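You operate a simulated robot arm through the tools that you are given. There is no shell and no other tool. Be economical: measure what you need, move in short steps, check, and stop when the job is done.

You run a simulated two-armed robot. Do the job below in one go: nothing can be reset, and whatever is moved stays where it is left.

JOB
On the wash worktop top, fold the polishing cloth in half.

The check looks at the end state, three seconds after you hand in, the way a careful person would. Anything else that was tipped, shoved, dropped, spilled or broken makes it a failure. Flat cloth is picked up by pressing the open fingertips on it (5 to 10 N) and closing them slowly along it; thin cloth reads only 2 to 8 mm in the jaws.

ROBOT AND FRAMES
Two 7-joint arms with two-finger parallel grippers on one trunk, on a base that drives. Base frame: it is fixed to the floor where the robot stands at the start and does not move with it; the origin is under the middle of the robot, x ahead of it, y to its left, z up. Units: mm, rad, N and s.
The left shoulder is at the start at [70, 163, 1145], the right one opposite. Places, roughly: wash worktop top [600, -600, 800]. Payload 3.43 kg a hand.
The TCP of each hand is the grasp point between the finger pads, 34 mm short of the fingertips. In the tool frame z runs along the fingers and y along their closing line. Largest opening 128 mm; finger width 24, thickness 12; the body of the gripper, 48 by 130 mm, starts 96 mm behind the TCP.
Orientation is that of the tool frame in the base frame, as [roll, pitch, yaw] about the fixed x, y, z axes, in that order (R = Rz(yaw) Ry(pitch) Rx(roll)). With the fingers straight down and closing along the base's y, the tool's x points along the base's -x, its y along +y and its z along -z.

CONTROLS
- The arms move only by the tool servo_tool. It takes "left_series", "right_series" or both (then of equal length, played together; a hand with none holds still); each is a list that holds one entry, the list of rows, each a list of 7 numbers: the turn, a rotation vector about the tool's x, y, z in units of 4 degrees (1.0 is 4 degrees), then the shift along the tool's x, y, z in units of 40 mm (1.0 is 40 mm), then the gripper command, from -1 (shut) to 1 (fully open), values between in proportion. In form: [[[ax, ay, az, x, y, z, gripper], ...]]. A call has 1 to 8 rows; each row shifts and turns the commanded pose from where the row before left it, along the tool's axes as they then stand. A call with a number of a shift or a turn outside -1 to 1 is refused whole. Each row takes 0.2 s and may step no farther than 50 mm and 0.15 rad from the row before; otherwise, or with a gripper value out of range, the whole call is refused. A pose out of reach is approached as far as the arm can. The call stops where the force on the tool passes 40 N (or 10 N more than at its start, if that is more) or the arm is blocked; 0.2 s more then pass. The fingers move at their own pace (about 153 mm/s each) and stop on an object; they squeeze with about 20 N. The grip force told is the motor's: it shows also when the fingers shut on nothing. Time passes only in rows, and 0.2 s behind the last, so rows that do not move let the fingers close. The reply holds the time, the measured pose of the TCP, the force on the tool along the base axes, the opening and the grip force, in the units named above and with some noise.
- Cameras (640 x 400 px; columns grow to the right, rows downward): "scene" is now at [128.9, 16.3, 1372.6]; the picture's right is [0.22, -0.98, 0.00], its down [-0.61, -0.14, -0.78] and it looks along [0.76, 0.17, -0.63] (base axes); focal length 295 px, centre (320, 200). "left" rides on the left gripper at [76, 11, -160] in its tool frame; the picture's right is [-0.15, 0.99, 0.00], its down [-0.88, -0.13, -0.46] and it looks along [-0.45, -0.07, 0.89] (tool axes); focal length 234 px, centre (320, 200). "right" rides on the right gripper at [76, -11, -160] in its tool frame; the picture's right is [0.15, 0.99, 0.00], its down [-0.88, 0.13, -0.46] and it looks along [-0.45, 0.07, 0.89] (tool axes); focal length 234 px, centre (320, 200). There is no depth. A picture from a camera that has moved, and an enlarged one, comes with that camera's place and axes in the base frame and with its lens. The place of the scene camera against the robot may be out by one fixed shift of up to 12 mm in any direction.
- get_image(camera): a new picture of that camera. No time passes.
- lift_body(by): slides the trunk up (or, below 0, down) by that many mm; the arms and the scene camera ride with it, the base frame stays. It gives what a move gives, with no picture.
- base_move(legs): drives the robot by 1 to 6 legs, each [ahead, left, turn to the left] in mm, mm and rad, along the robot's own axes; the way and the turn of a leg run together, so that a leg with both is an arc; at most 1500 mm and 3.142 rad a leg. The arms and the cameras ride along, it lands a little off, and it stops where it bumps. It gives what a move gives.
- head_to(pan, tilt): turns the head with the scene camera to pan (to the left, within 1.501 rad either way) and tilt (down, from -0.506 to 1.204), counted from straight ahead of the robot. It gives what a move gives.
- zoom(camera, box): a new picture of the part [left, top, right, bottom] of that camera's present view, enlarged. No time passes.
- job_done(): hands the job in; it is judged then, once.

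Work in short steps. Places have to be worked out from the pictures, the camera data and where the tool is seen: move nearer, look again, correct. Check each grasp and each placing, and mend what went wrong. You have 120 turns and 88 pictures in all, those below and enlarged ones among them. Open the grippers and draw the arms clear of the work before you hand the job in, unless the task says otherwise; then end with one line.

The tools are called after "Call:" as name(argument=value, ...) on one line, values as JSON. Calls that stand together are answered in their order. servo_tool: Moves the arms, as the interface text tells. Its arguments: {"type":"object","properties":{"left_series":{"type":"array","items":{"type":"array","items":{"type":"array","items":{"type":"number"}}}},"right_series":{"type":"array","items":{"type":"array","items":{"type":"array","items":{"type":"number"}}}}},"required":[]} The other tools are called the same way: lift_body (by) slides the trunk up or down; base_move (legs) drives the base; head_to (pan, tilt) turns the head that bears the scene camera; get_image (camera) takes a picture; zoom (camera, box) takes an enlarged picture of a part of a camera's view; job_done () hands the job in.

At the start:

```text
clock: 0.0
left_eef_pos: [641.6, 329.0, 1078.8]
left_tool_rot: [-3.141, 0.0, -3.138]
left_force: [0.0, -0.3, 0.4]
left_grip_width: 128.1
left_grip_force: 0.1
right_eef_pos: [419.2, -136.0, 1086.8]
right_tool_rot: [3.141, 0.0, -3.141]
right_force: [-0.5, 0.0, -0.2]
right_grip_width: 127.9
right_grip_force: 0.0
trunk travel left (down, up): [-625.0, 315.0]
robot x, y, heading: [-1.6, -1.2, -0.001]
head pan, tilt: [0.22, 0.677]
```

scene: 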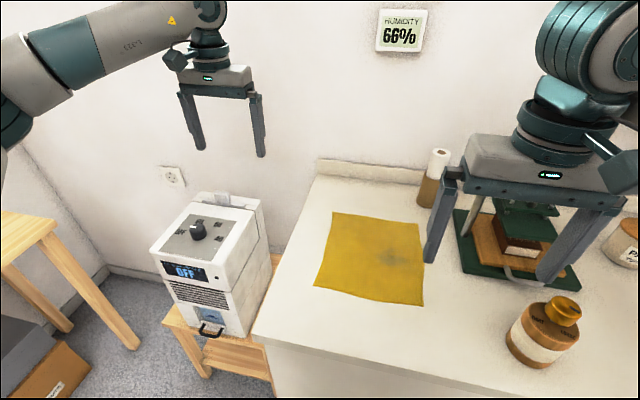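
right: 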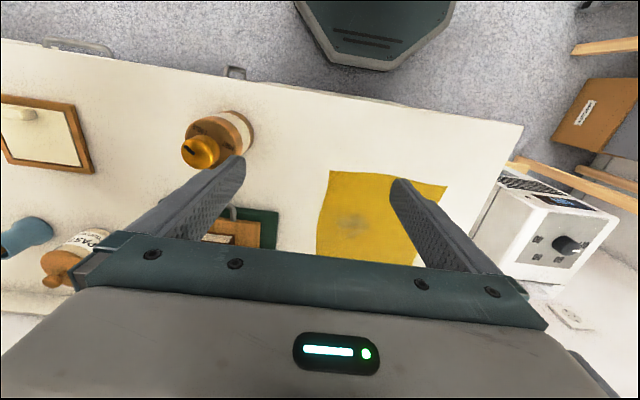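
left: 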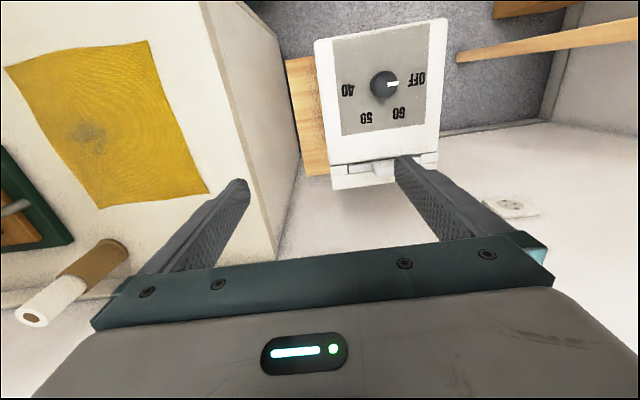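

The cloth looks to span about x 515–780, y −127 to 118. I'll enlarge the scene view to measure it and its neighbours better.

Call:
zoom(camera="scene", box=[280, 130, 480, 330])

```text
2.00 times, centred on (380, 230) of scene
camera zoom: at [128.9, 16.3, 1372.6], right [0.22, -0.98, 0.0], down [-0.61, -0.14, -0.78], along [0.76, 0.17, -0.63], focal length 590 px, centre (200, 140)
```

zoom: 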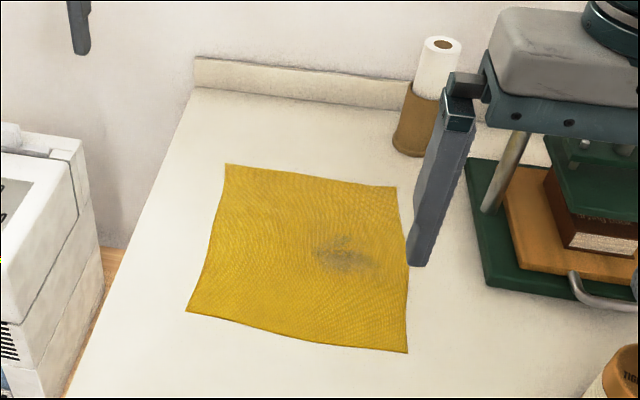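

Corners come out near (774,121), (778,−123), (517,−126), (516,119). I'll pinch the near edge close to both its corners and fold it towards the far edge, so I bring both hands over it first with the jaws at about 40 mm.

Call:
servo_tool(left_series=[[[0, 0, 0, 0.344, -0.7625, 0, -0.375], [0, 0, 0, 0.344, -0.7625, 0, -0.375], [0, 0, 0, 0.344, -0.7625, 0, -0.375], [0, 0, 0, 0.344, -0.7625, 0, -0.375], [0, 0, 0, 0.344, -0.7625, 0.8, -0.375], [0, 0, 0, 0.344, -0.7625, 0.8, -0.375], [0, 0, 0, 0.344, -0.7625, 0.8, -0.375], [0, 0, 0, 0.344, -0.7625, 0.8, -0.375]]], right_series=[[[0, 0, 0, -0.353, 0.159, 0.584, -0.375], [0, 0, 0, -0.353, 0.159, 0.584, -0.375], [0, 0, 0, -0.353, 0.159, 0.584, -0.375], [0, 0, 0, -0.353, 0.159, 0.584, -0.375], [0, 0, 0, -0.353, 0.159, 0.584, -0.375], [0, 0, 0, -0.353, 0.159, 0.584, -0.375], [0, 0, 0, -0.353, 0.159, 0.584, -0.375], [0, 0, 0, -0.353, 0.159, 0.584, -0.375]]])

Call:
get_image(camera="scene")

Call:
get_image(camera="right")

Call:
get_image(camera="left")

```text
clock: 1.8
left_eef_pos: [532.0, 83.9, 951.1]
left_tool_rot: [3.141, 0.0, -3.14]
left_force: [0.0, -0.2, 0.5]
left_grip_width: 39.8
left_grip_force: 0.1
right_eef_pos: [532.6, -84.3, 899.7]
right_tool_rot: [3.14, -0.001, -3.14]
right_force: [-0.2, -0.6, -0.4]
right_grip_width: 40.0
right_grip_force: 0.1
trunk travel left (down, up): [-625.0, 315.0]
robot x, y, heading: [-1.9, -1.8, -0.001]
head pan, tilt: [0.22, 0.677]
```

```text
83 pictures are left
camera scene: at [130.0, 15.6, 1372.6], right [0.22, -0.98, 0.0], down [-0.61, -0.14, -0.78], along [0.76, 0.17, -0.63], focal length 295 px, centre (320, 200)
```

scene: 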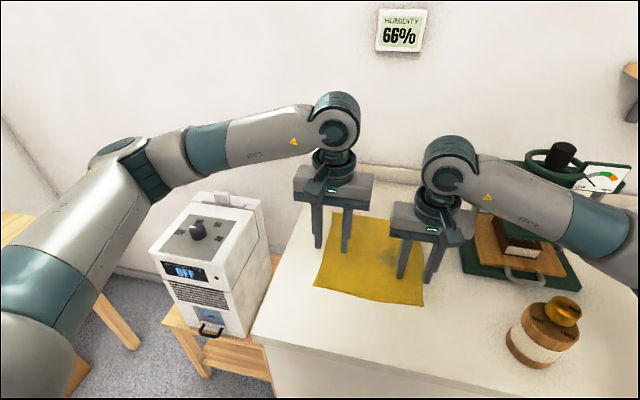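

```text
82 pictures are left
camera right: at [457.7, -94.6, 1060.1], right [-0.15, 0.99, 0.0], down [0.88, 0.13, 0.46], along [0.45, 0.07, -0.89], focal length 234 px, centre (320, 200)
```

right: 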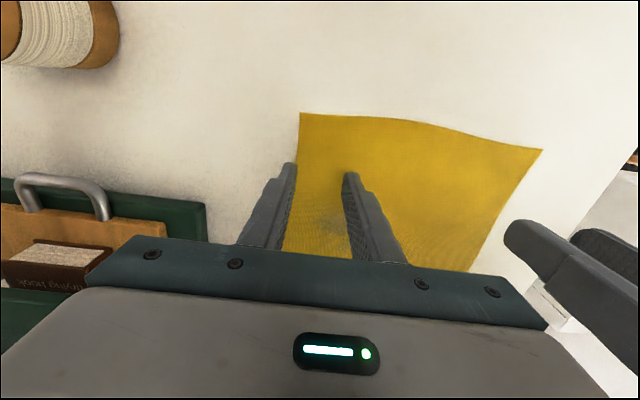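

```text
81 pictures are left
camera left: at [456.9, 93.9, 1111.3], right [0.14, 0.99, 0.0], down [0.88, -0.13, 0.46], along [0.45, -0.07, -0.89], focal length 234 px, centre (320, 200)
```

left: 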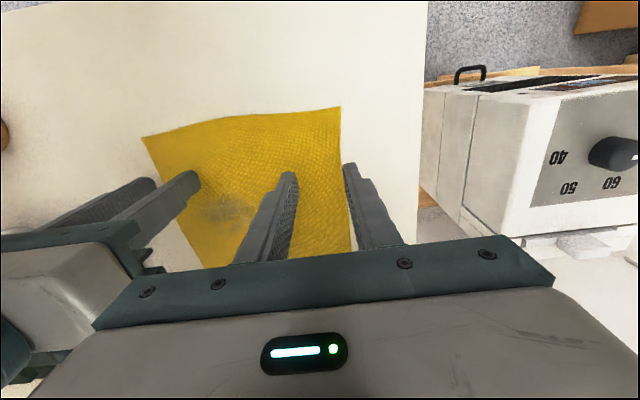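

Comparing the three cameras puts the worktop at z≈847, not 800. The near edge is then at x≈485, y ±111, and the far edge at x≈724. I'll align the hands just inside the near edge at y≈±78, tips about 18 mm above.

Call:
servo_tool(left_series=[[[0, 0, 0, 0.41, -0.075, 0.64, -0.53], [0, 0, 0, 0.41, -0.075, 0.64, -0.53], [0, 0, 0, 0, 0, 0, -0.53]]], right_series=[[[0, 0, 0, 0.42, 0.075, 0, -0.53], [0, 0, 0, 0.42, 0.075, 0, -0.53], [0, 0, 0, 0, 0, 0, -0.53]]])

Call:
get_image(camera="right")

Call:
get_image(camera="left")

Call:
zoom(camera="scene", box=[280, 160, 480, 320])

```text
clock: 2.6
left_eef_pos: [498.1, 80.2, 899.4]
left_tool_rot: [-3.141, -0.001, -3.141]
left_force: [0.3, -1.0, 0.2]
left_grip_width: 30.1
left_grip_force: 0.1
right_eef_pos: [497.2, -77.7, 900.1]
right_tool_rot: [-3.141, 0.001, 3.141]
right_force: [1.4, 0.4, 0.3]
right_grip_width: 30.1
right_grip_force: 0.2
trunk travel left (down, up): [-625.0, 315.0]
robot x, y, heading: [1.1, -3.0, -0.004]
head pan, tilt: [0.22, 0.677]
```

```text
80 pictures are left
camera right: at [422.5, -88.3, 1060.5], right [-0.15, 0.99, 0.0], down [0.88, 0.13, 0.46], along [0.45, 0.07, -0.89], focal length 234 px, centre (320, 200)
```

right: 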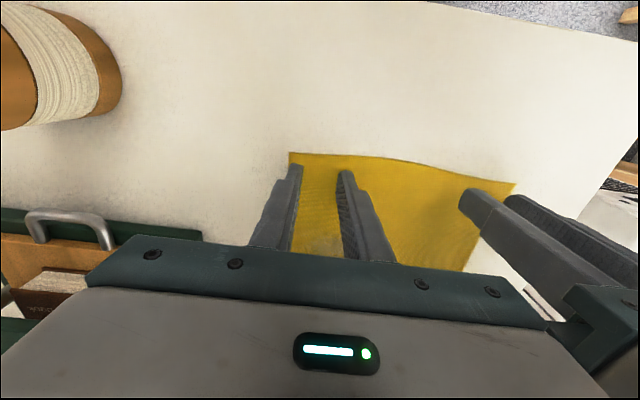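

```text
79 pictures are left
camera left: at [422.7, 89.6, 1059.4], right [0.14, 0.99, 0.0], down [0.88, -0.13, 0.46], along [0.45, -0.07, -0.89], focal length 234 px, centre (320, 200)
```

left: 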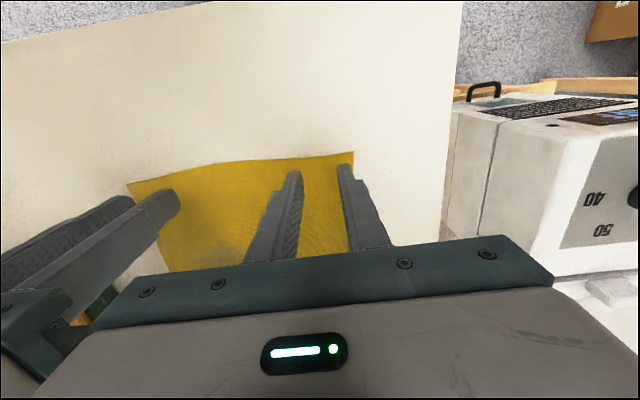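

```text
2.50 times, centred on (380, 240) of scene
camera zoom: at [129.0, 16.1, 1372.6], right [0.22, -0.98, 0.0], down [-0.61, -0.14, -0.78], along [0.76, 0.17, -0.63], focal length 737 px, centre (170, 100)
```

zoom: 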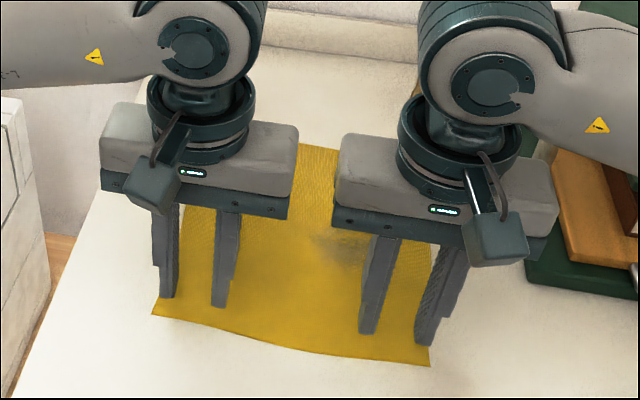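

Both hands sit just inside the near edge. Now I lower them gently and watch the force.

Call:
servo_tool(left_series=[[[0, 0, 0, 0, 0, 0.07, -0.53], [0, 0, 0, 0, 0, 0.07, -0.53], [0, 0, 0, 0, 0, 0.07, -0.53], [0, 0, 0, 0, 0, 0.07, -0.53], [0, 0, 0, 0, 0, 0.07, -0.53], [0, 0, 0, 0, 0, 0, -0.53]]], right_series=[[[0, 0, 0, 0, 0, 0.07, -0.53], [0, 0, 0, 0, 0, 0.07, -0.53], [0, 0, 0, 0, 0, 0.07, -0.53], [0, 0, 0, 0, 0, 0.07, -0.53], [0, 0, 0, 0, 0, 0.07, -0.53], [0, 0, 0, 0, 0, 0, -0.53]]])

```text
clock: 4.0
left_eef_pos: [497.8, 80.0, 886.0]
left_tool_rot: [3.141, 0.0, 3.141]
left_force: [0.6, -0.4, 3.1]
left_grip_width: 30.5
left_grip_force: 0.0
right_eef_pos: [498.9, -78.1, 887.1]
right_tool_rot: [3.14, 0.0, -3.141]
right_force: [0.4, 0.0, -1.0]
right_grip_width: 30.0
right_grip_force: 0.0
trunk travel left (down, up): [-625.0, 315.0]
robot x, y, heading: [-0.8, 2.1, -0.006]
head pan, tilt: [0.22, 0.677]
```

The left hand starts to touch at z≈886. I go on in 1 mm steps.

Call:
servo_tool(left_series=[[[0, 0, 0, 0, 0, 0.02, -0.53], [0, 0, 0, 0, 0, 0, -0.53]]], right_series=[[[0, 0, 0, 0, 0, 0.025, -0.53], [0, 0, 0, 0, 0, 0.025, -0.53]]])

```text
clock: 4.6
left_eef_pos: [499.1, 80.8, 884.3]
left_tool_rot: [-3.141, 0.002, -3.139]
left_force: [0.7, -0.2, 7.8]
left_grip_width: 29.9
left_grip_force: 0.1
right_eef_pos: [497.7, -77.7, 885.8]
right_tool_rot: [3.141, -0.001, -3.141]
right_force: [-0.1, 0.9, 2.0]
right_grip_width: 30.0
right_grip_force: 0.2
trunk travel left (down, up): [-625.0, 315.0]
robot x, y, heading: [2.4, -2.7, -0.0]
head pan, tilt: [0.22, 0.677]
```

Left presses with 8 N, right with 2 N. I press the right about 1 mm more.

Call:
servo_tool(right_series=[[[0, 0, 0, 0, 0, 0.025, -0.53], [0, 0, 0, 0, 0, 0, -0.53]]])

```text
clock: 5.2
left_eef_pos: [499.0, 79.6, 884.3]
left_tool_rot: [3.14, 0.001, -3.14]
left_force: [0.9, -1.5, 8.6]
left_grip_width: 30.2
left_grip_force: 0.1
right_eef_pos: [497.5, -79.7, 885.5]
right_tool_rot: [-3.142, 0.001, -3.139]
right_force: [0.7, 2.1, 10.8]
right_grip_width: 30.2
right_grip_force: 0.0
trunk travel left (down, up): [-625.0, 315.0]
robot x, y, heading: [3.4, 5.3, -0.0]
head pan, tilt: [0.22, 0.677]
```

Both press at about 9–10 N. I close slowly along the cloth.

Call:
servo_tool(left_series=[[[0, 0, 0, 0, 0, 0, -0.6], [0, 0, 0, 0, 0, 0, -0.66], [0, 0, 0, 0, 0, 0, -0.72], [0, 0, 0, 0, 0, 0, -0.78], [0, 0, 0, 0, 0, 0, -0.84], [0, 0, 0, 0, 0, 0, -0.9], [0, 0, 0, 0, 0, 0, -1], [0, 0, 0, 0, 0, 0, -1]]], right_series=[[[0, 0, 0, 0, 0, -0.005, -0.6], [0, 0, 0, 0, 0, 0, -0.66], [0, 0, 0, 0, 0, 0, -0.72], [0, 0, 0, 0, 0, 0, -0.78], [0, 0, 0, 0, 0, 0, -0.84], [0, 0, 0, 0, 0, 0, -0.9], [0, 0, 0, 0, 0, 0, -1], [0, 0, 0, 0, 0, 0, -1]]])

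Call:
get_image(camera="right")

Call:
get_image(camera="left")

```text
clock: 7.0
left_eef_pos: [498.0, 78.3, 885.0]
left_tool_rot: [-3.138, 0.002, -3.141]
left_force: [-0.3, -22.3, 5.9]
left_grip_width: 2.1
left_grip_force: 20.5
right_eef_pos: [497.7, -77.2, 885.1]
right_tool_rot: [3.138, 0.001, -3.14]
right_force: [-1.3, 22.9, 13.6]
right_grip_width: 2.2
right_grip_force: 19.7
trunk travel left (down, up): [-625.0, 315.0]
robot x, y, heading: [-2.3, 0.2, -0.0]
head pan, tilt: [0.22, 0.677]
```

```text
77 pictures are left
camera right: at [422.3, -87.9, 1045.1], right [-0.15, 0.99, 0.0], down [0.88, 0.13, 0.46], along [0.45, 0.07, -0.89], focal length 234 px, centre (320, 200)
```

right: 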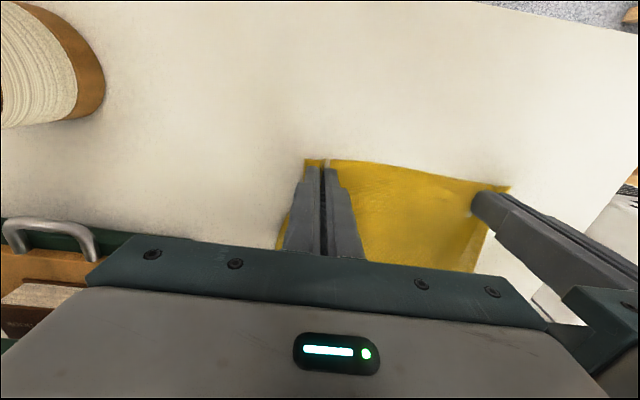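

```text
76 pictures are left
camera left: at [422.4, 89.4, 1044.9], right [0.15, 0.99, 0.0], down [0.88, -0.13, 0.46], along [0.45, -0.07, -0.89], focal length 234 px, centre (320, 200)
```

left: 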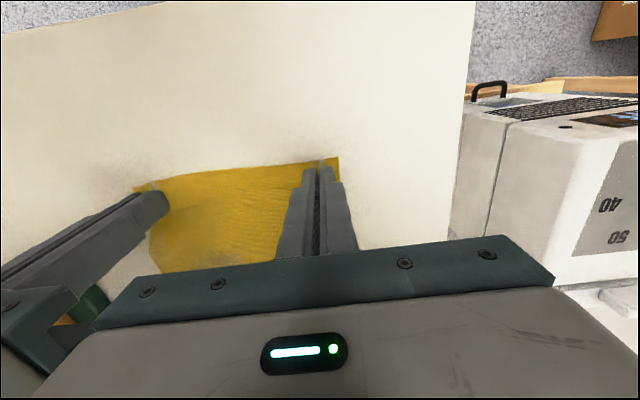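

Both grips read about 2 mm, with the cloth a little taut between the hands. I ease them inward slightly and lift the edge along the start of the arc.

Call:
servo_tool(left_series=[[[0, 0, 0, 0, -0.05, 0, -1], [0, 0, 0, -0.05, -0.025, -0.46, -1], [0, 0, 0, -0.15, -0.025, -0.45, -1], [0, 0, 0, -0.25, 0, -0.41, -1], [0, 0, 0, -0.33, 0, -0.36, -1]]], right_series=[[[0, 0, 0, 0, 0.05, 0, -1], [0, 0, 0, -0.05, 0.025, -0.46, -1], [0, 0, 0, -0.15, 0.025, -0.45, -1], [0, 0, 0, -0.25, 0, -0.41, -1], [0, 0, 0, -0.33, 0, -0.36, -1]]])

Call:
zoom(camera="scene", box=[270, 140, 480, 340])

Call:
get_image(camera="right")

```text
clock: 8.2
left_eef_pos: [530.3, 76.4, 953.4]
left_tool_rot: [3.14, -0.001, -3.141]
left_force: [0.3, -8.4, -0.8]
left_grip_width: 1.9
left_grip_force: 19.7
right_eef_pos: [529.6, -76.5, 951.1]
right_tool_rot: [3.141, -0.001, 3.141]
right_force: [0.2, 8.0, 0.7]
right_grip_width: 2.0
right_grip_force: 19.8
trunk travel left (down, up): [-625.0, 315.0]
robot x, y, heading: [3.9, -0.4, 0.0]
head pan, tilt: [0.22, 0.677]
```

```text
2.00 times, centred on (375, 240) of scene
camera zoom: at [128.7, 16.2, 1372.6], right [0.22, -0.98, 0.0], down [-0.61, -0.14, -0.78], along [0.76, 0.17, -0.63], focal length 590 px, centre (210, 120)
```

zoom: 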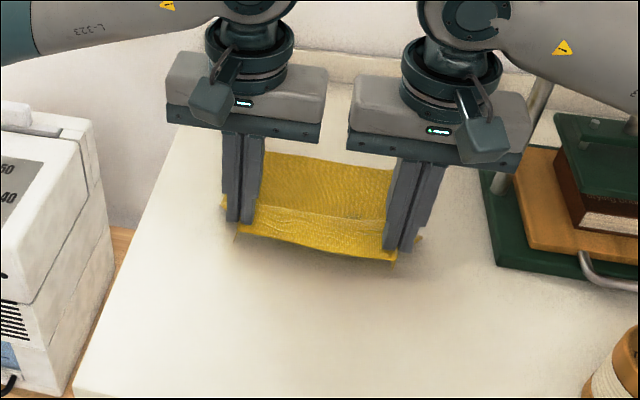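

```text
74 pictures are left
camera right: at [454.1, -85.7, 1111.4], right [-0.15, 0.99, 0.0], down [0.88, 0.13, 0.46], along [0.45, 0.07, -0.89], focal length 234 px, centre (320, 200)
```

right: 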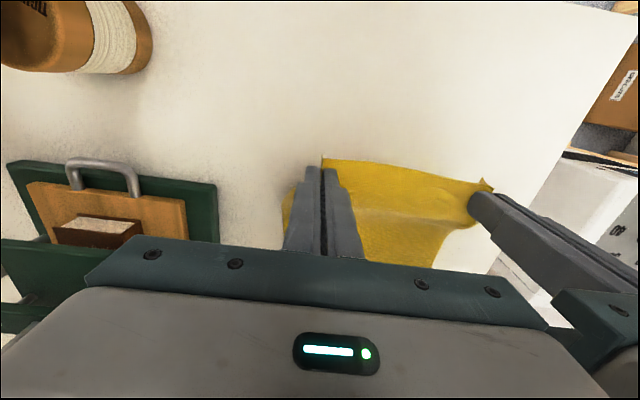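

Both hands hold the edge and the lower half stays on the top. I carry on over the crest of the arc.

Call:
servo_tool(left_series=[[[0, 0, 0, -0.405, -0.02, -0.295, -1], [0, 0, 0, -0.46, 0, -0.22, -1], [0, 0, 0, -0.5, 0, -0.135, -1], [0, 0, 0, -0.52, 0, -0.045, -1], [0, 0, 0, -0.52, 0, 0.045, -1], [0, 0, 0, -0.5, 0, 0.135, -1]]], right_series=[[[0, 0, 0, -0.405, 0.02, -0.295, -1], [0, 0, 0, -0.46, 0, -0.22, -1], [0, 0, 0, -0.5, 0, -0.135, -1], [0, 0, 0, -0.52, 0, -0.045, -1], [0, 0, 0, -0.52, 0, 0.045, -1], [0, 0, 0, -0.5, 0, 0.135, -1]]])

Call:
zoom(camera="scene", box=[270, 140, 480, 340])

Call:
get_image(camera="right")

Call:
get_image(camera="left")

```text
clock: 9.6
left_eef_pos: [647.3, 75.5, 969.8]
left_tool_rot: [-3.141, -0.002, -3.139]
left_force: [0.3, -3.2, 0.9]
left_grip_width: 1.9
left_grip_force: 20.0
right_eef_pos: [647.3, -73.4, 970.7]
right_tool_rot: [-3.141, -0.002, -3.14]
right_force: [-0.7, 4.1, -0.7]
right_grip_width: 1.8
right_grip_force: 19.8
trunk travel left (down, up): [-625.0, 315.0]
robot x, y, heading: [-1.3, -1.5, -0.008]
head pan, tilt: [0.22, 0.677]
```

```text
2.00 times, centred on (375, 240) of scene
camera zoom: at [130.0, 16.3, 1372.5], right [0.22, -0.98, 0.0], down [-0.61, -0.14, -0.78], along [0.76, 0.17, -0.63], focal length 590 px, centre (210, 120)
```

zoom: 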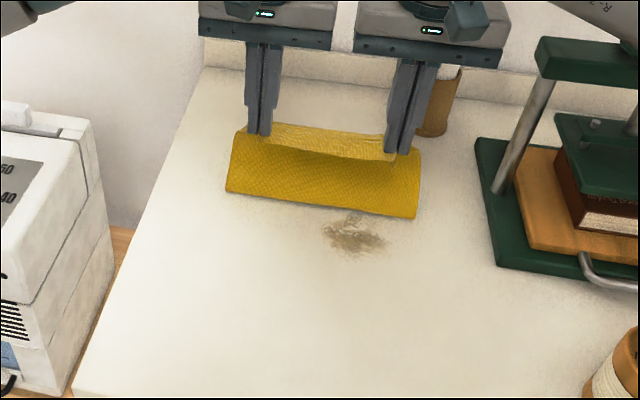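

```text
72 pictures are left
camera right: at [572.7, -83.7, 1131.0], right [-0.15, 0.99, 0.0], down [0.88, 0.13, 0.45], along [0.45, 0.07, -0.89], focal length 234 px, centre (320, 200)
```

right: 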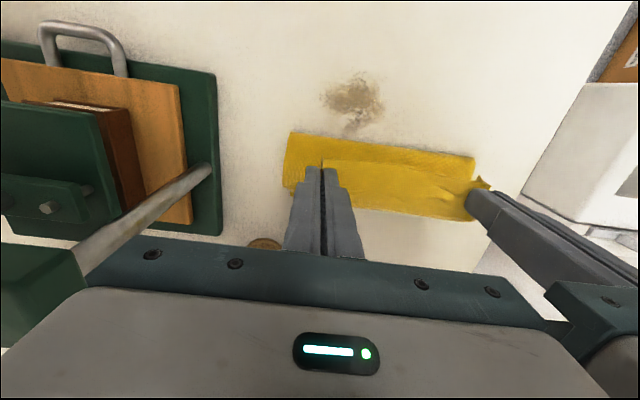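

```text
71 pictures are left
camera left: at [572.3, 85.8, 1130.0], right [0.14, 0.99, 0.0], down [0.88, -0.13, 0.45], along [0.45, -0.07, -0.89], focal length 234 px, centre (320, 200)
```

left: 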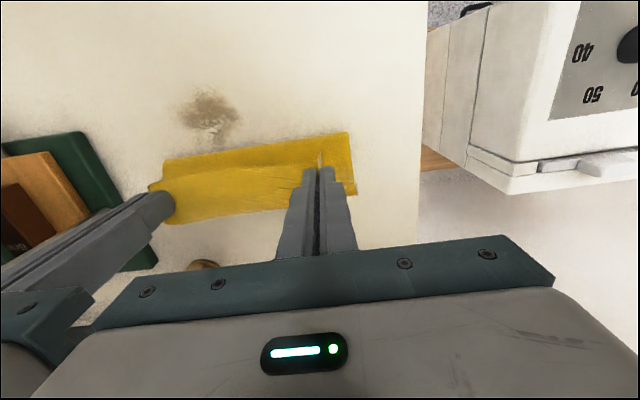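

The fold is forming and the lower half is still in place. Before lowering I look closely at how the free edge hangs at the fingers.

Call:
zoom(camera="scene", box=[335, 170, 425, 226])

Call:
zoom(camera="left", box=[140, 110, 380, 260])

```text
7.11 times, centred on (380, 198) of scene
camera zoom: at [130.0, 16.3, 1372.5], right [0.22, -0.98, 0.0], down [-0.61, -0.14, -0.78], along [0.76, 0.17, -0.63], focal length 2097 px, centre (-107, 214)
```

zoom: 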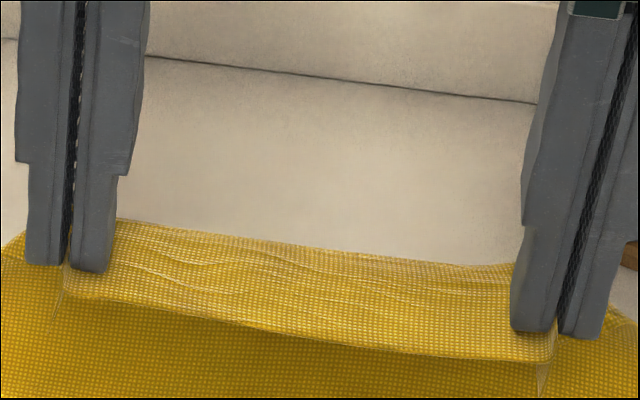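

```text
2.67 times, centred on (260, 185) of left
camera zoom: at [572.3, 85.8, 1130.0], right [0.14, 0.99, 0.0], down [0.88, -0.13, 0.45], along [0.45, -0.07, -0.89], focal length 624 px, centre (480, 240)
```

zoom: 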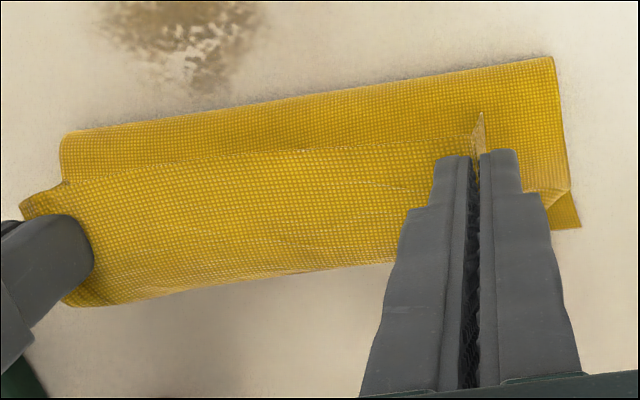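

The pinched strip (about 25 mm) faces back towards the robot, so setting it down this way would leave the edge doubled over. A better route is to lift the whole cloth to hang, lay the far half down while moving ahead, then bring the held edge back towards me. I lift it now.

Call:
servo_tool(left_series=[[[0, 0, 0, 0.2, 0, -0.5, -1], [0, 0, 0, 0.2, 0, -0.5, -1], [0, 0, 0, 0.2, 0, -0.5, -1], [0, 0, 0, 0.2, 0, -0.5, -1], [0, 0, 0, 0.2, 0, -0.5, -1], [0, 0, 0, 0.2, 0, -0.5, -1], [0, 0, 0, 0.2, 0, -0.5, -1], [0, 0, 0, 0.2, 0, -0.5, -1]]], right_series=[[[0, 0, 0, 0.2, 0, -0.5, -1], [0, 0, 0, 0.2, 0, -0.5, -1], [0, 0, 0, 0.2, 0, -0.5, -1], [0, 0, 0, 0.2, 0, -0.5, -1], [0, 0, 0, 0.2, 0, -0.5, -1], [0, 0, 0, 0.2, 0, -0.5, -1], [0, 0, 0, 0.2, 0, -0.5, -1], [0, 0, 0, 0.2, 0, -0.5, -1]]])

Call:
get_image(camera="scene")

Call:
get_image(camera="left")

```text
clock: 11.4
left_eef_pos: [581.4, 76.7, 1133.6]
left_tool_rot: [-3.142, 0.0, -3.139]
left_force: [-0.6, -4.1, -0.1]
left_grip_width: 1.7
left_grip_force: 19.9
right_eef_pos: [582.5, -73.0, 1131.7]
right_tool_rot: [-3.141, 0.0, 3.14]
right_force: [-0.1, 4.9, 0.1]
right_grip_width: 1.8
right_grip_force: 20.2
trunk travel left (down, up): [-625.0, 315.0]
robot x, y, heading: [-1.3, 2.2, -0.005]
head pan, tilt: [0.22, 0.677]
```

```text
68 pictures are left
camera scene: at [127.7, 16.2, 1372.7], right [0.22, -0.98, 0.0], down [-0.61, -0.14, -0.78], along [0.76, 0.17, -0.63], focal length 295 px, centre (320, 200)
```

scene: 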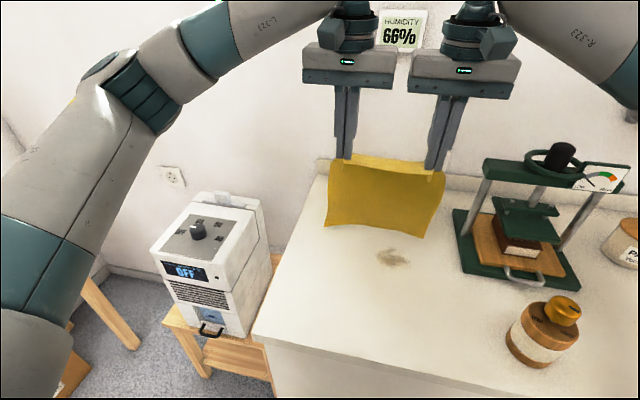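

```text
67 pictures are left
camera left: at [506.4, 85.8, 1293.6], right [0.15, 0.99, 0.0], down [0.88, -0.13, 0.46], along [0.45, -0.07, -0.89], focal length 234 px, centre (320, 200)
```

left: 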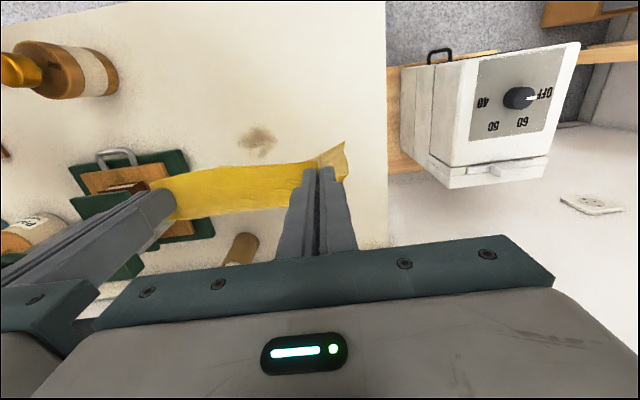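

The cloth is hanging but its lower edge may still trail forward. I rise 30 mm, move back a bit and let it settle.

Call:
servo_tool(left_series=[[[0, 0, 0, 0.2, 0, -0.4, -1], [0, 0, 0, 0.2, 0, -0.4, -1], [0, 0, 0, 0.2, 0, 0, -1], [0, 0, 0, 0, 0, 0, -1], [0, 0, 0, 0, 0, 0, -1], [0, 0, 0, 0, 0, 0, -1], [0, 0, 0, 0, 0, 0, -1], [0, 0, 0, 0, 0, 0, -1]]], right_series=[[[0, 0, 0, 0.2, 0, -0.4, -1], [0, 0, 0, 0.2, 0, -0.4, -1], [0, 0, 0, 0.2, 0, 0, -1], [0, 0, 0, 0, 0, 0, -1], [0, 0, 0, 0, 0, 0, -1], [0, 0, 0, 0, 0, 0, -1], [0, 0, 0, 0, 0, 0, -1], [0, 0, 0, 0, 0, 0, -1]]])

Call:
zoom(camera="scene", box=[290, 110, 490, 270])

Call:
get_image(camera="left")

```text
clock: 13.2
left_eef_pos: [559.3, 75.0, 1163.6]
left_tool_rot: [-3.14, 0.0, -3.141]
left_force: [0.5, -0.7, -0.6]
left_grip_width: 1.9
left_grip_force: 20.6
right_eef_pos: [557.8, -73.0, 1163.3]
right_tool_rot: [-3.14, 0.0, -3.141]
right_force: [-0.3, 1.1, 0.4]
right_grip_width: 1.4
right_grip_force: 19.6
trunk travel left (down, up): [-625.0, 315.0]
robot x, y, heading: [0.5, -0.4, 0.0]
head pan, tilt: [0.22, 0.677]
```

```text
2.50 times, centred on (390, 190) of scene
camera zoom: at [129.0, 16.2, 1372.6], right [0.22, -0.98, 0.0], down [-0.61, -0.14, -0.78], along [0.76, 0.17, -0.63], focal length 737 px, centre (145, 225)
```

zoom: 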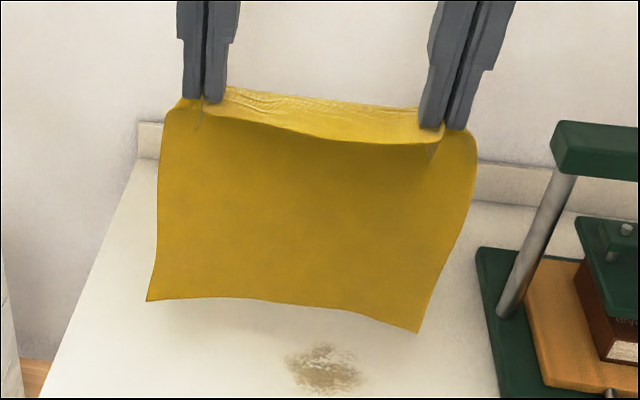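

```text
65 pictures are left
camera left: at [483.9, 84.5, 1324.0], right [0.15, 0.99, 0.0], down [0.88, -0.13, 0.46], along [0.45, -0.07, -0.89], focal length 234 px, centre (320, 200)
```

left: 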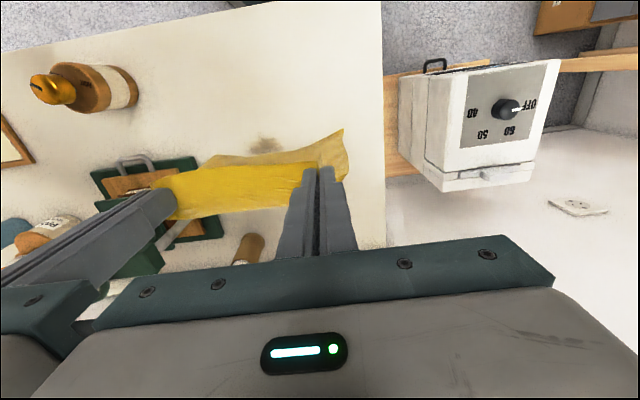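

It hangs freely with its lower edge about 70 mm above the top. I lower it straight, then start the diagonal ahead-and-down so that the lower edge trails towards me.

Call:
servo_tool(left_series=[[[0, 0, 0, 0, 0, 0.5, -1], [0, 0, 0, 0, 0, 0.5, -1], [0, 0, 0, 0, 0, 0.5, -1], [0, 0, 0, -0.3, 0, 0.3, -1], [0, 0, 0, -0.3, 0, 0.3, -1], [0, 0, 0, -0.3, 0, 0.3, -1], [0, 0, 0, 0, 0, 0, -1]]], right_series=[[[0, 0, 0, 0, 0, 0.5, -1], [0, 0, 0, 0, 0, 0.5, -1], [0, 0, 0, 0, 0, 0.5, -1], [0, 0, 0, -0.3, 0, 0.3, -1], [0, 0, 0, -0.3, 0, 0.3, -1], [0, 0, 0, -0.3, 0, 0.3, -1], [0, 0, 0, 0, 0, 0, -1]]])

Call:
zoom(camera="scene", box=[290, 110, 490, 270])

Call:
get_image(camera="left")

```text
clock: 14.8
left_eef_pos: [594.2, 75.2, 1068.7]
left_tool_rot: [3.14, 0.001, -3.141]
left_force: [-0.2, -0.5, 0.1]
left_grip_width: 2.0
left_grip_force: 19.7
right_eef_pos: [593.9, -73.2, 1066.4]
right_tool_rot: [3.14, -0.001, -3.141]
right_force: [-0.9, 0.4, -1.3]
right_grip_width: 1.6
right_grip_force: 20.4
trunk travel left (down, up): [-625.0, 315.0]
robot x, y, heading: [-3.5, -2.6, 0.005]
head pan, tilt: [0.22, 0.677]
```

```text
2.50 times, centred on (390, 190) of scene
camera zoom: at [128.3, 16.2, 1372.7], right [0.22, -0.98, 0.0], down [-0.61, -0.14, -0.78], along [0.76, 0.17, -0.63], focal length 737 px, centre (145, 225)
```

zoom: 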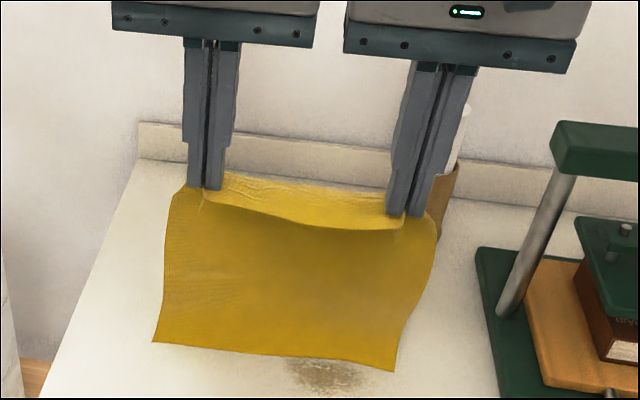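

```text
63 pictures are left
camera left: at [519.1, 84.4, 1228.4], right [0.15, 0.99, 0.0], down [0.88, -0.13, 0.46], along [0.45, -0.07, -0.89], focal length 234 px, centre (320, 200)
```

left: 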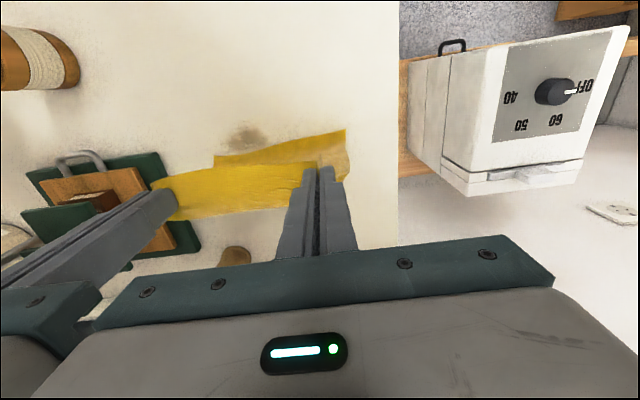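

The lower edge has just touched down at x≈593. I continue ahead and down, laying the lower half from x≈593 towards x≈710.

Call:
servo_tool(left_series=[[[0, 0, 0, -0.25, 0, 0.3, -1], [0, 0, 0, -0.3, 0, 0.25, -1], [0, 0, 0, -0.3, 0, 0.25, -1], [0, 0, 0, -0.3, 0, 0.25, -1], [0, 0, 0, -0.3, 0, 0.25, -1], [0, 0, 0, 0, 0, 0, -1]]], right_series=[[[0, 0, 0, -0.25, 0, 0.3, -1], [0, 0, 0, -0.3, 0, 0.25, -1], [0, 0, 0, -0.3, 0, 0.25, -1], [0, 0, 0, -0.3, 0, 0.25, -1], [0, 0, 0, -0.3, 0, 0.25, -1], [0, 0, 0, 0, 0, 0, -1]]])

Call:
zoom(camera="scene", box=[290, 110, 490, 270])

Call:
get_image(camera="left")

```text
clock: 16.2
left_eef_pos: [653.0, 74.8, 1016.6]
left_tool_rot: [-3.141, 0.0, -3.14]
left_force: [1.2, -3.0, -0.5]
left_grip_width: 1.9
left_grip_force: 19.6
right_eef_pos: [652.2, -74.6, 1014.9]
right_tool_rot: [-3.141, 0.0, -3.141]
right_force: [0.2, 2.5, -0.3]
right_grip_width: 2.0
right_grip_force: 19.6
trunk travel left (down, up): [-625.0, 315.0]
robot x, y, heading: [0.5, 0.5, -0.002]
head pan, tilt: [0.22, 0.677]
```

```text
2.50 times, centred on (390, 190) of scene
camera zoom: at [128.4, 16.2, 1372.7], right [0.22, -0.98, 0.0], down [-0.61, -0.14, -0.78], along [0.76, 0.17, -0.63], focal length 737 px, centre (145, 225)
```

zoom: 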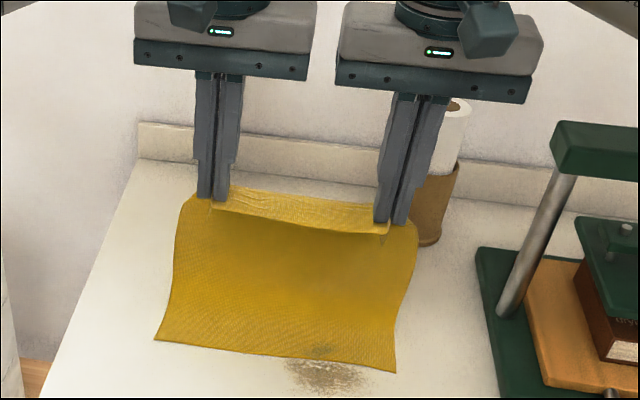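

```text
61 pictures are left
camera left: at [576.9, 84.2, 1176.0], right [0.15, 0.99, 0.0], down [0.88, -0.13, 0.46], along [0.45, -0.07, -0.89], focal length 234 px, centre (320, 200)
```

left: 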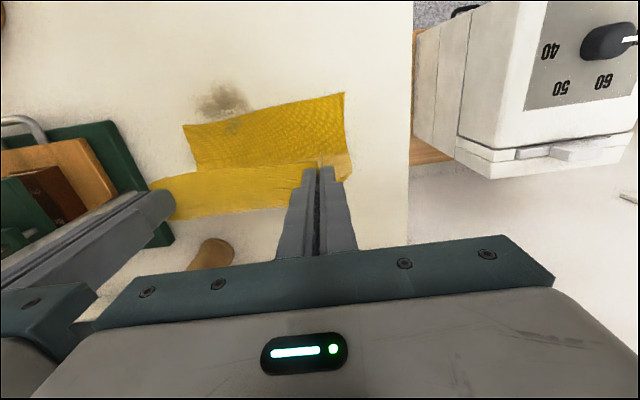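

The lower edge stays put (x≈596–602). A bit farther ahead, then I'll start back.

Call:
servo_tool(left_series=[[[0, 0, 0, -0.3, 0, 0.22, -1], [0, 0, 0, -0.3, 0, 0.22, -1], [0, 0, 0, -0.3, 0, 0.22, -1], [0, 0, 0, -0.3, 0, 0.22, -1], [0, 0, 0, 0, 0, 0.1, -1], [0, 0, 0, 0, 0, 0, -1]]], right_series=[[[0, 0, 0, -0.3, 0, 0.22, -1], [0, 0, 0, -0.3, 0, 0.22, -1], [0, 0, 0, -0.3, 0, 0.22, -1], [0, 0, 0, -0.3, 0, 0.22, -1], [0, 0, 0, 0, 0, 0.1, -1], [0, 0, 0, 0, 0, 0, -1]]])

Call:
zoom(camera="scene", box=[290, 110, 490, 270])

Call:
get_image(camera="left")

```text
clock: 17.6
left_eef_pos: [700.6, 74.9, 976.9]
left_tool_rot: [3.14, 0.0, -3.139]
left_force: [-0.9, -2.9, 0.0]
left_grip_width: 2.3
left_grip_force: 19.8
right_eef_pos: [701.4, -73.7, 976.7]
right_tool_rot: [-3.141, 0.0, 3.141]
right_force: [-0.8, 4.1, 0.3]
right_grip_width: 2.0
right_grip_force: 20.1
trunk travel left (down, up): [-625.0, 315.0]
robot x, y, heading: [0.3, -0.0, -0.004]
head pan, tilt: [0.22, 0.677]
```

```text
2.50 times, centred on (390, 190) of scene
camera zoom: at [129.2, 16.3, 1372.6], right [0.22, -0.98, 0.0], down [-0.61, -0.14, -0.78], along [0.76, 0.17, -0.63], focal length 737 px, centre (145, 225)
```

zoom: 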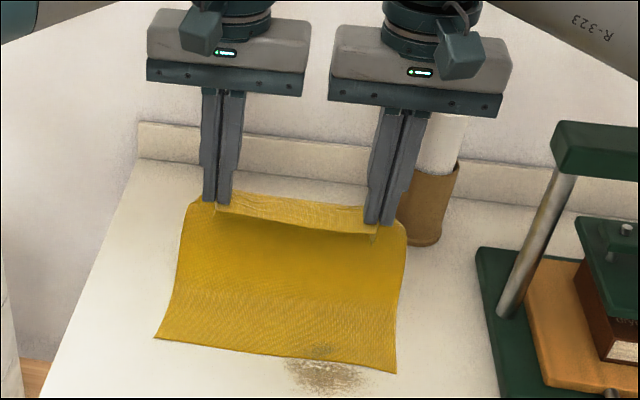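

```text
59 pictures are left
camera left: at [625.5, 85.1, 1136.7], right [0.15, 0.99, 0.0], down [0.88, -0.13, 0.46], along [0.45, -0.07, -0.89], focal length 234 px, centre (320, 200)
```

left: 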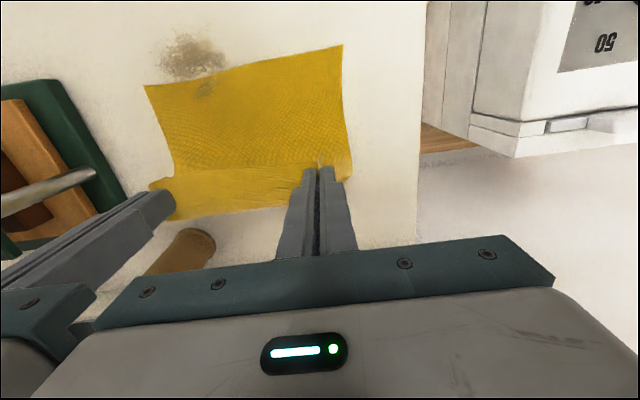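

Now I bring the held edge back and down in an arc towards the lower edge.

Call:
servo_tool(left_series=[[[0, 0, 0, 0.445, 0, 0.04, -1], [0, 0, 0, 0.43, 0, 0.125, -1], [0, 0, 0, 0.395, 0, 0.205, -1], [0, 0, 0, 0.35, 0, 0.275, -1], [0, 0, 0, 0.285, 0, 0.335, -1], [0, 0, 0, 0.22, 0, 0.38, -1]]], right_series=[[[0, 0, 0, 0.425, 0, 0.04, -1], [0, 0, 0, 0.41, 0, 0.125, -1], [0, 0, 0, 0.375, 0, 0.205, -1], [0, 0, 0, 0.33, 0, 0.275, -1], [0, 0, 0, 0.265, 0, 0.335, -1], [0, 0, 0, 0.2, 0, 0.38, -1]]])

Call:
zoom(camera="scene", box=[290, 130, 490, 290])

Call:
get_image(camera="left")

Call:
get_image(camera="right")

```text
clock: 19.0
left_eef_pos: [615.0, 74.5, 922.6]
left_tool_rot: [-3.141, 0.0, -3.14]
left_force: [0.1, -3.3, -0.5]
left_grip_width: 2.1
left_grip_force: 19.4
right_eef_pos: [619.4, -75.7, 922.3]
right_tool_rot: [3.141, -0.001, 3.14]
right_force: [0.1, 3.9, -0.7]
right_grip_width: 1.7
right_grip_force: 19.8
trunk travel left (down, up): [-625.0, 315.0]
robot x, y, heading: [-2.3, -2.2, 0.0]
head pan, tilt: [0.22, 0.677]
```

```text
2.50 times, centred on (390, 210) of scene
camera zoom: at [129.0, 16.2, 1372.6], right [0.22, -0.98, 0.0], down [-0.61, -0.14, -0.78], along [0.76, 0.17, -0.63], focal length 737 px, centre (145, 175)
```

zoom: 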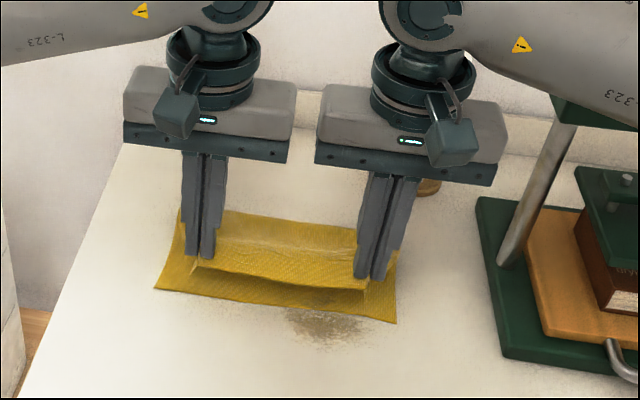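

```text
57 pictures are left
camera left: at [539.6, 84.6, 1082.5], right [0.15, 0.99, 0.0], down [0.88, -0.13, 0.46], along [0.45, -0.07, -0.89], focal length 234 px, centre (320, 200)
```

left: 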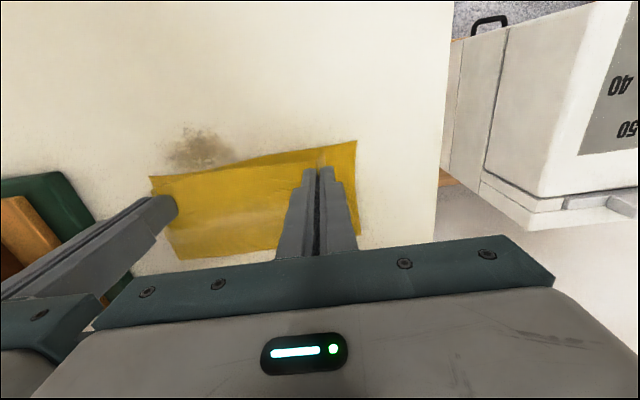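

```text
56 pictures are left
camera right: at [544.7, -85.0, 1082.6], right [-0.15, 0.99, 0.0], down [0.88, 0.13, 0.46], along [0.45, 0.07, -0.89], focal length 234 px, centre (320, 200)
```

right: 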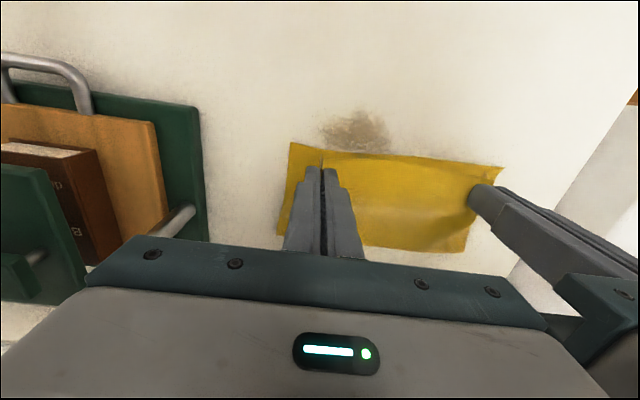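

The upper edge lies within a few mm of the lower one. I lower almost straight, shifting the left hand 6 mm and the right 2 mm ahead to line up.

Call:
servo_tool(left_series=[[[0, 0, 0, -0.05, 0, 0.25, -1], [0, 0, 0, -0.05, 0, 0.25, -1], [0, 0, 0, -0.05, 0, 0.2, -1], [0, 0, 0, 0, 0, 0.1, -1], [0, 0, 0, 0, 0, 0, -1]]], right_series=[[[0, 0, 0, -0.02, 0, 0.25, -1], [0, 0, 0, -0.02, 0, 0.25, -1], [0, 0, 0, -0.01, 0, 0.2, -1], [0, 0, 0, 0, 0, 0.1, -1], [0, 0, 0, 0, 0, 0, -1]]])

Call:
zoom(camera="scene", box=[320, 190, 440, 270])

Call:
get_image(camera="left")

Call:
get_image(camera="right")

```text
clock: 20.2
left_eef_pos: [621.2, 74.1, 890.2]
left_tool_rot: [3.141, 0.001, -3.14]
left_force: [0.6, -2.6, 0.9]
left_grip_width: 2.1
left_grip_force: 20.0
right_eef_pos: [621.5, -73.8, 890.4]
right_tool_rot: [3.141, 0.001, 3.141]
right_force: [0.4, 3.4, -0.1]
right_grip_width: 1.9
right_grip_force: 19.9
trunk travel left (down, up): [-625.0, 315.0]
robot x, y, heading: [3.4, -0.8, 0.001]
head pan, tilt: [0.22, 0.677]
```

```text
5.00 times, centred on (380, 230) of scene
camera zoom: at [128.8, 16.2, 1372.6], right [0.22, -0.98, 0.0], down [-0.61, -0.14, -0.78], along [0.76, 0.17, -0.63], focal length 1474 px, centre (20, 50)
```

zoom: 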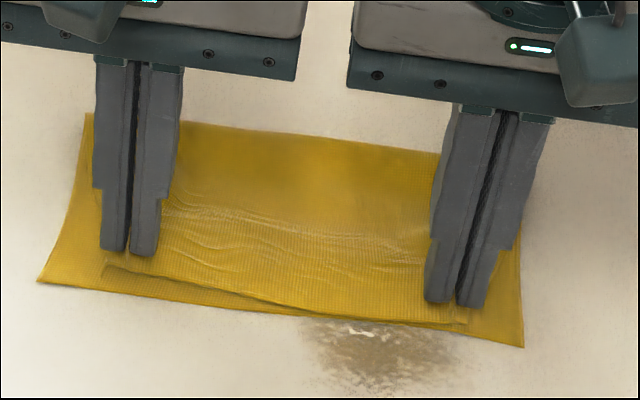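

```text
54 pictures are left
camera left: at [546.4, 84.4, 1049.9], right [0.15, 0.99, 0.0], down [0.88, -0.13, 0.46], along [0.45, -0.07, -0.89], focal length 234 px, centre (320, 200)
```

left: 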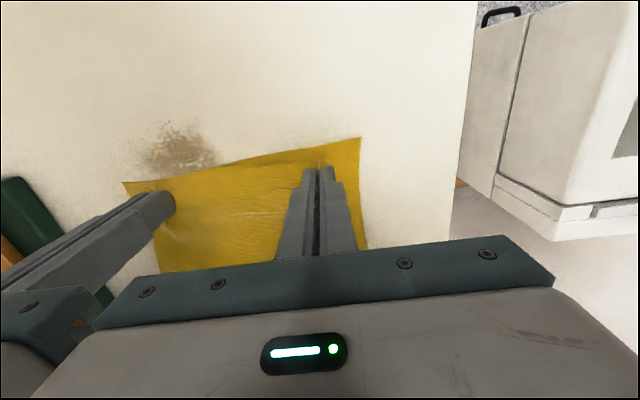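

```text
53 pictures are left
camera right: at [546.7, -84.8, 1050.6], right [-0.15, 0.99, 0.0], down [0.88, 0.13, 0.46], along [0.45, 0.07, -0.89], focal length 234 px, centre (320, 200)
```

right: 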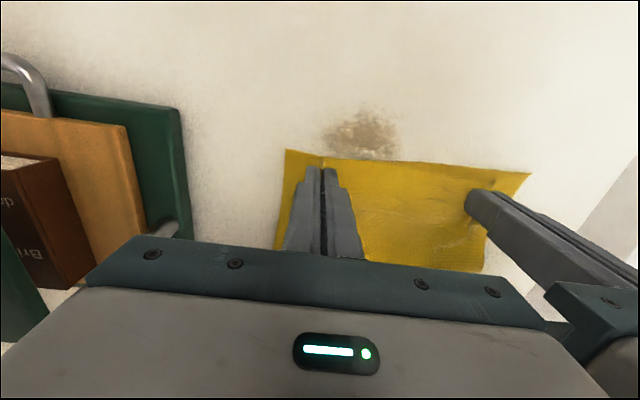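

Nicely aligned, the left side maybe 5 mm short. I shift the left hand 5 mm towards me, lower a little more and then open slowly so that the gathered ridge spreads back out.

Call:
servo_tool(left_series=[[[0, 0, 0, 0.06, 0, 0.02, -1], [0, 0, 0, 0.06, 0, 0.03, -1], [0, 0, 0, 0, 0, 0.02, -1], [0, 0, 0, 0, 0, 0, -1]]], right_series=[[[0, 0, 0, 0, 0, 0.02, -1], [0, 0, 0, 0, 0, 0.03, -1], [0, 0, 0, 0, 0, 0.02, -1], [0, 0, 0, 0, 0, 0, -1]]])

```text
clock: 21.2
left_eef_pos: [618.1, 75.0, 886.6]
left_tool_rot: [-3.141, 0.003, -3.14]
left_force: [0.8, -3.2, 0.0]
left_grip_width: 1.7
left_grip_force: 20.3
right_eef_pos: [623.5, -75.5, 888.0]
right_tool_rot: [3.141, 0.0, -3.141]
right_force: [-0.4, 4.7, 0.2]
right_grip_width: 1.9
right_grip_force: 19.3
trunk travel left (down, up): [-625.0, 315.0]
robot x, y, heading: [0.4, -1.1, 0.0]
head pan, tilt: [0.22, 0.677]
```

No contact force yet, tips 1–2 mm above the layers. I open slowly to 34 mm here.

Call:
servo_tool(left_series=[[[0, 0, 0, 0, 0, 0.01, -0.95], [0, 0, 0, 0, 0, 0.01, -0.88], [0, 0, 0, 0, 0, 0, -0.8], [0, 0, 0, 0, 0, 0, -0.72], [0, 0, 0, 0, 0, 0, -0.64], [0, 0, 0, 0, 0, 0, -0.56], [0, 0, 0, 0, 0, 0, -0.48], [0, 0, 0, 0, 0, 0, -0.48]]], right_series=[[[0, 0, 0, 0, 0, 0.01, -0.95], [0, 0, 0, 0, 0, 0.01, -0.88], [0, 0, 0, 0, 0, 0, -0.8], [0, 0, 0, 0, 0, 0, -0.72], [0, 0, 0, 0, 0, 0, -0.64], [0, 0, 0, 0, 0, 0, -0.56], [0, 0, 0, 0, 0, 0, -0.48], [0, 0, 0, 0, 0, 0, -0.48]]])

Call:
zoom(camera="scene", box=[320, 190, 440, 270])

```text
clock: 23.0
left_eef_pos: [616.2, 74.1, 886.7]
left_tool_rot: [3.14, 0.0, -3.141]
left_force: [-0.5, 0.0, 0.6]
left_grip_width: 33.7
left_grip_force: 0.0
right_eef_pos: [623.8, -73.7, 886.7]
right_tool_rot: [3.141, -0.003, 3.141]
right_force: [0.3, 0.2, 0.7]
right_grip_width: 33.1
right_grip_force: 0.1
trunk travel left (down, up): [-625.0, 315.0]
robot x, y, heading: [2.2, -0.7, -0.001]
head pan, tilt: [0.22, 0.677]
```

```text
5.00 times, centred on (380, 230) of scene
camera zoom: at [128.9, 16.2, 1372.6], right [0.22, -0.98, 0.0], down [-0.61, -0.14, -0.78], along [0.76, 0.17, -0.63], focal length 1474 px, centre (20, 50)
```

zoom: 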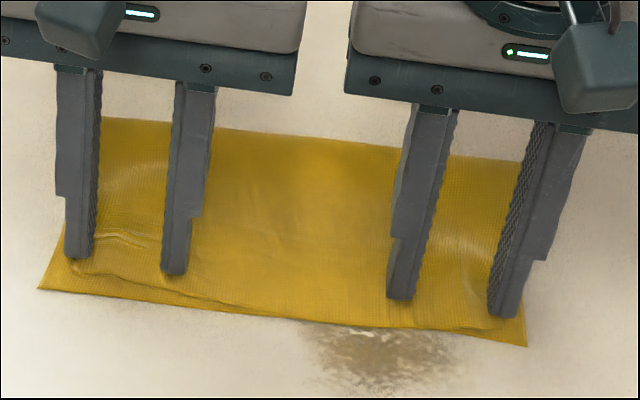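

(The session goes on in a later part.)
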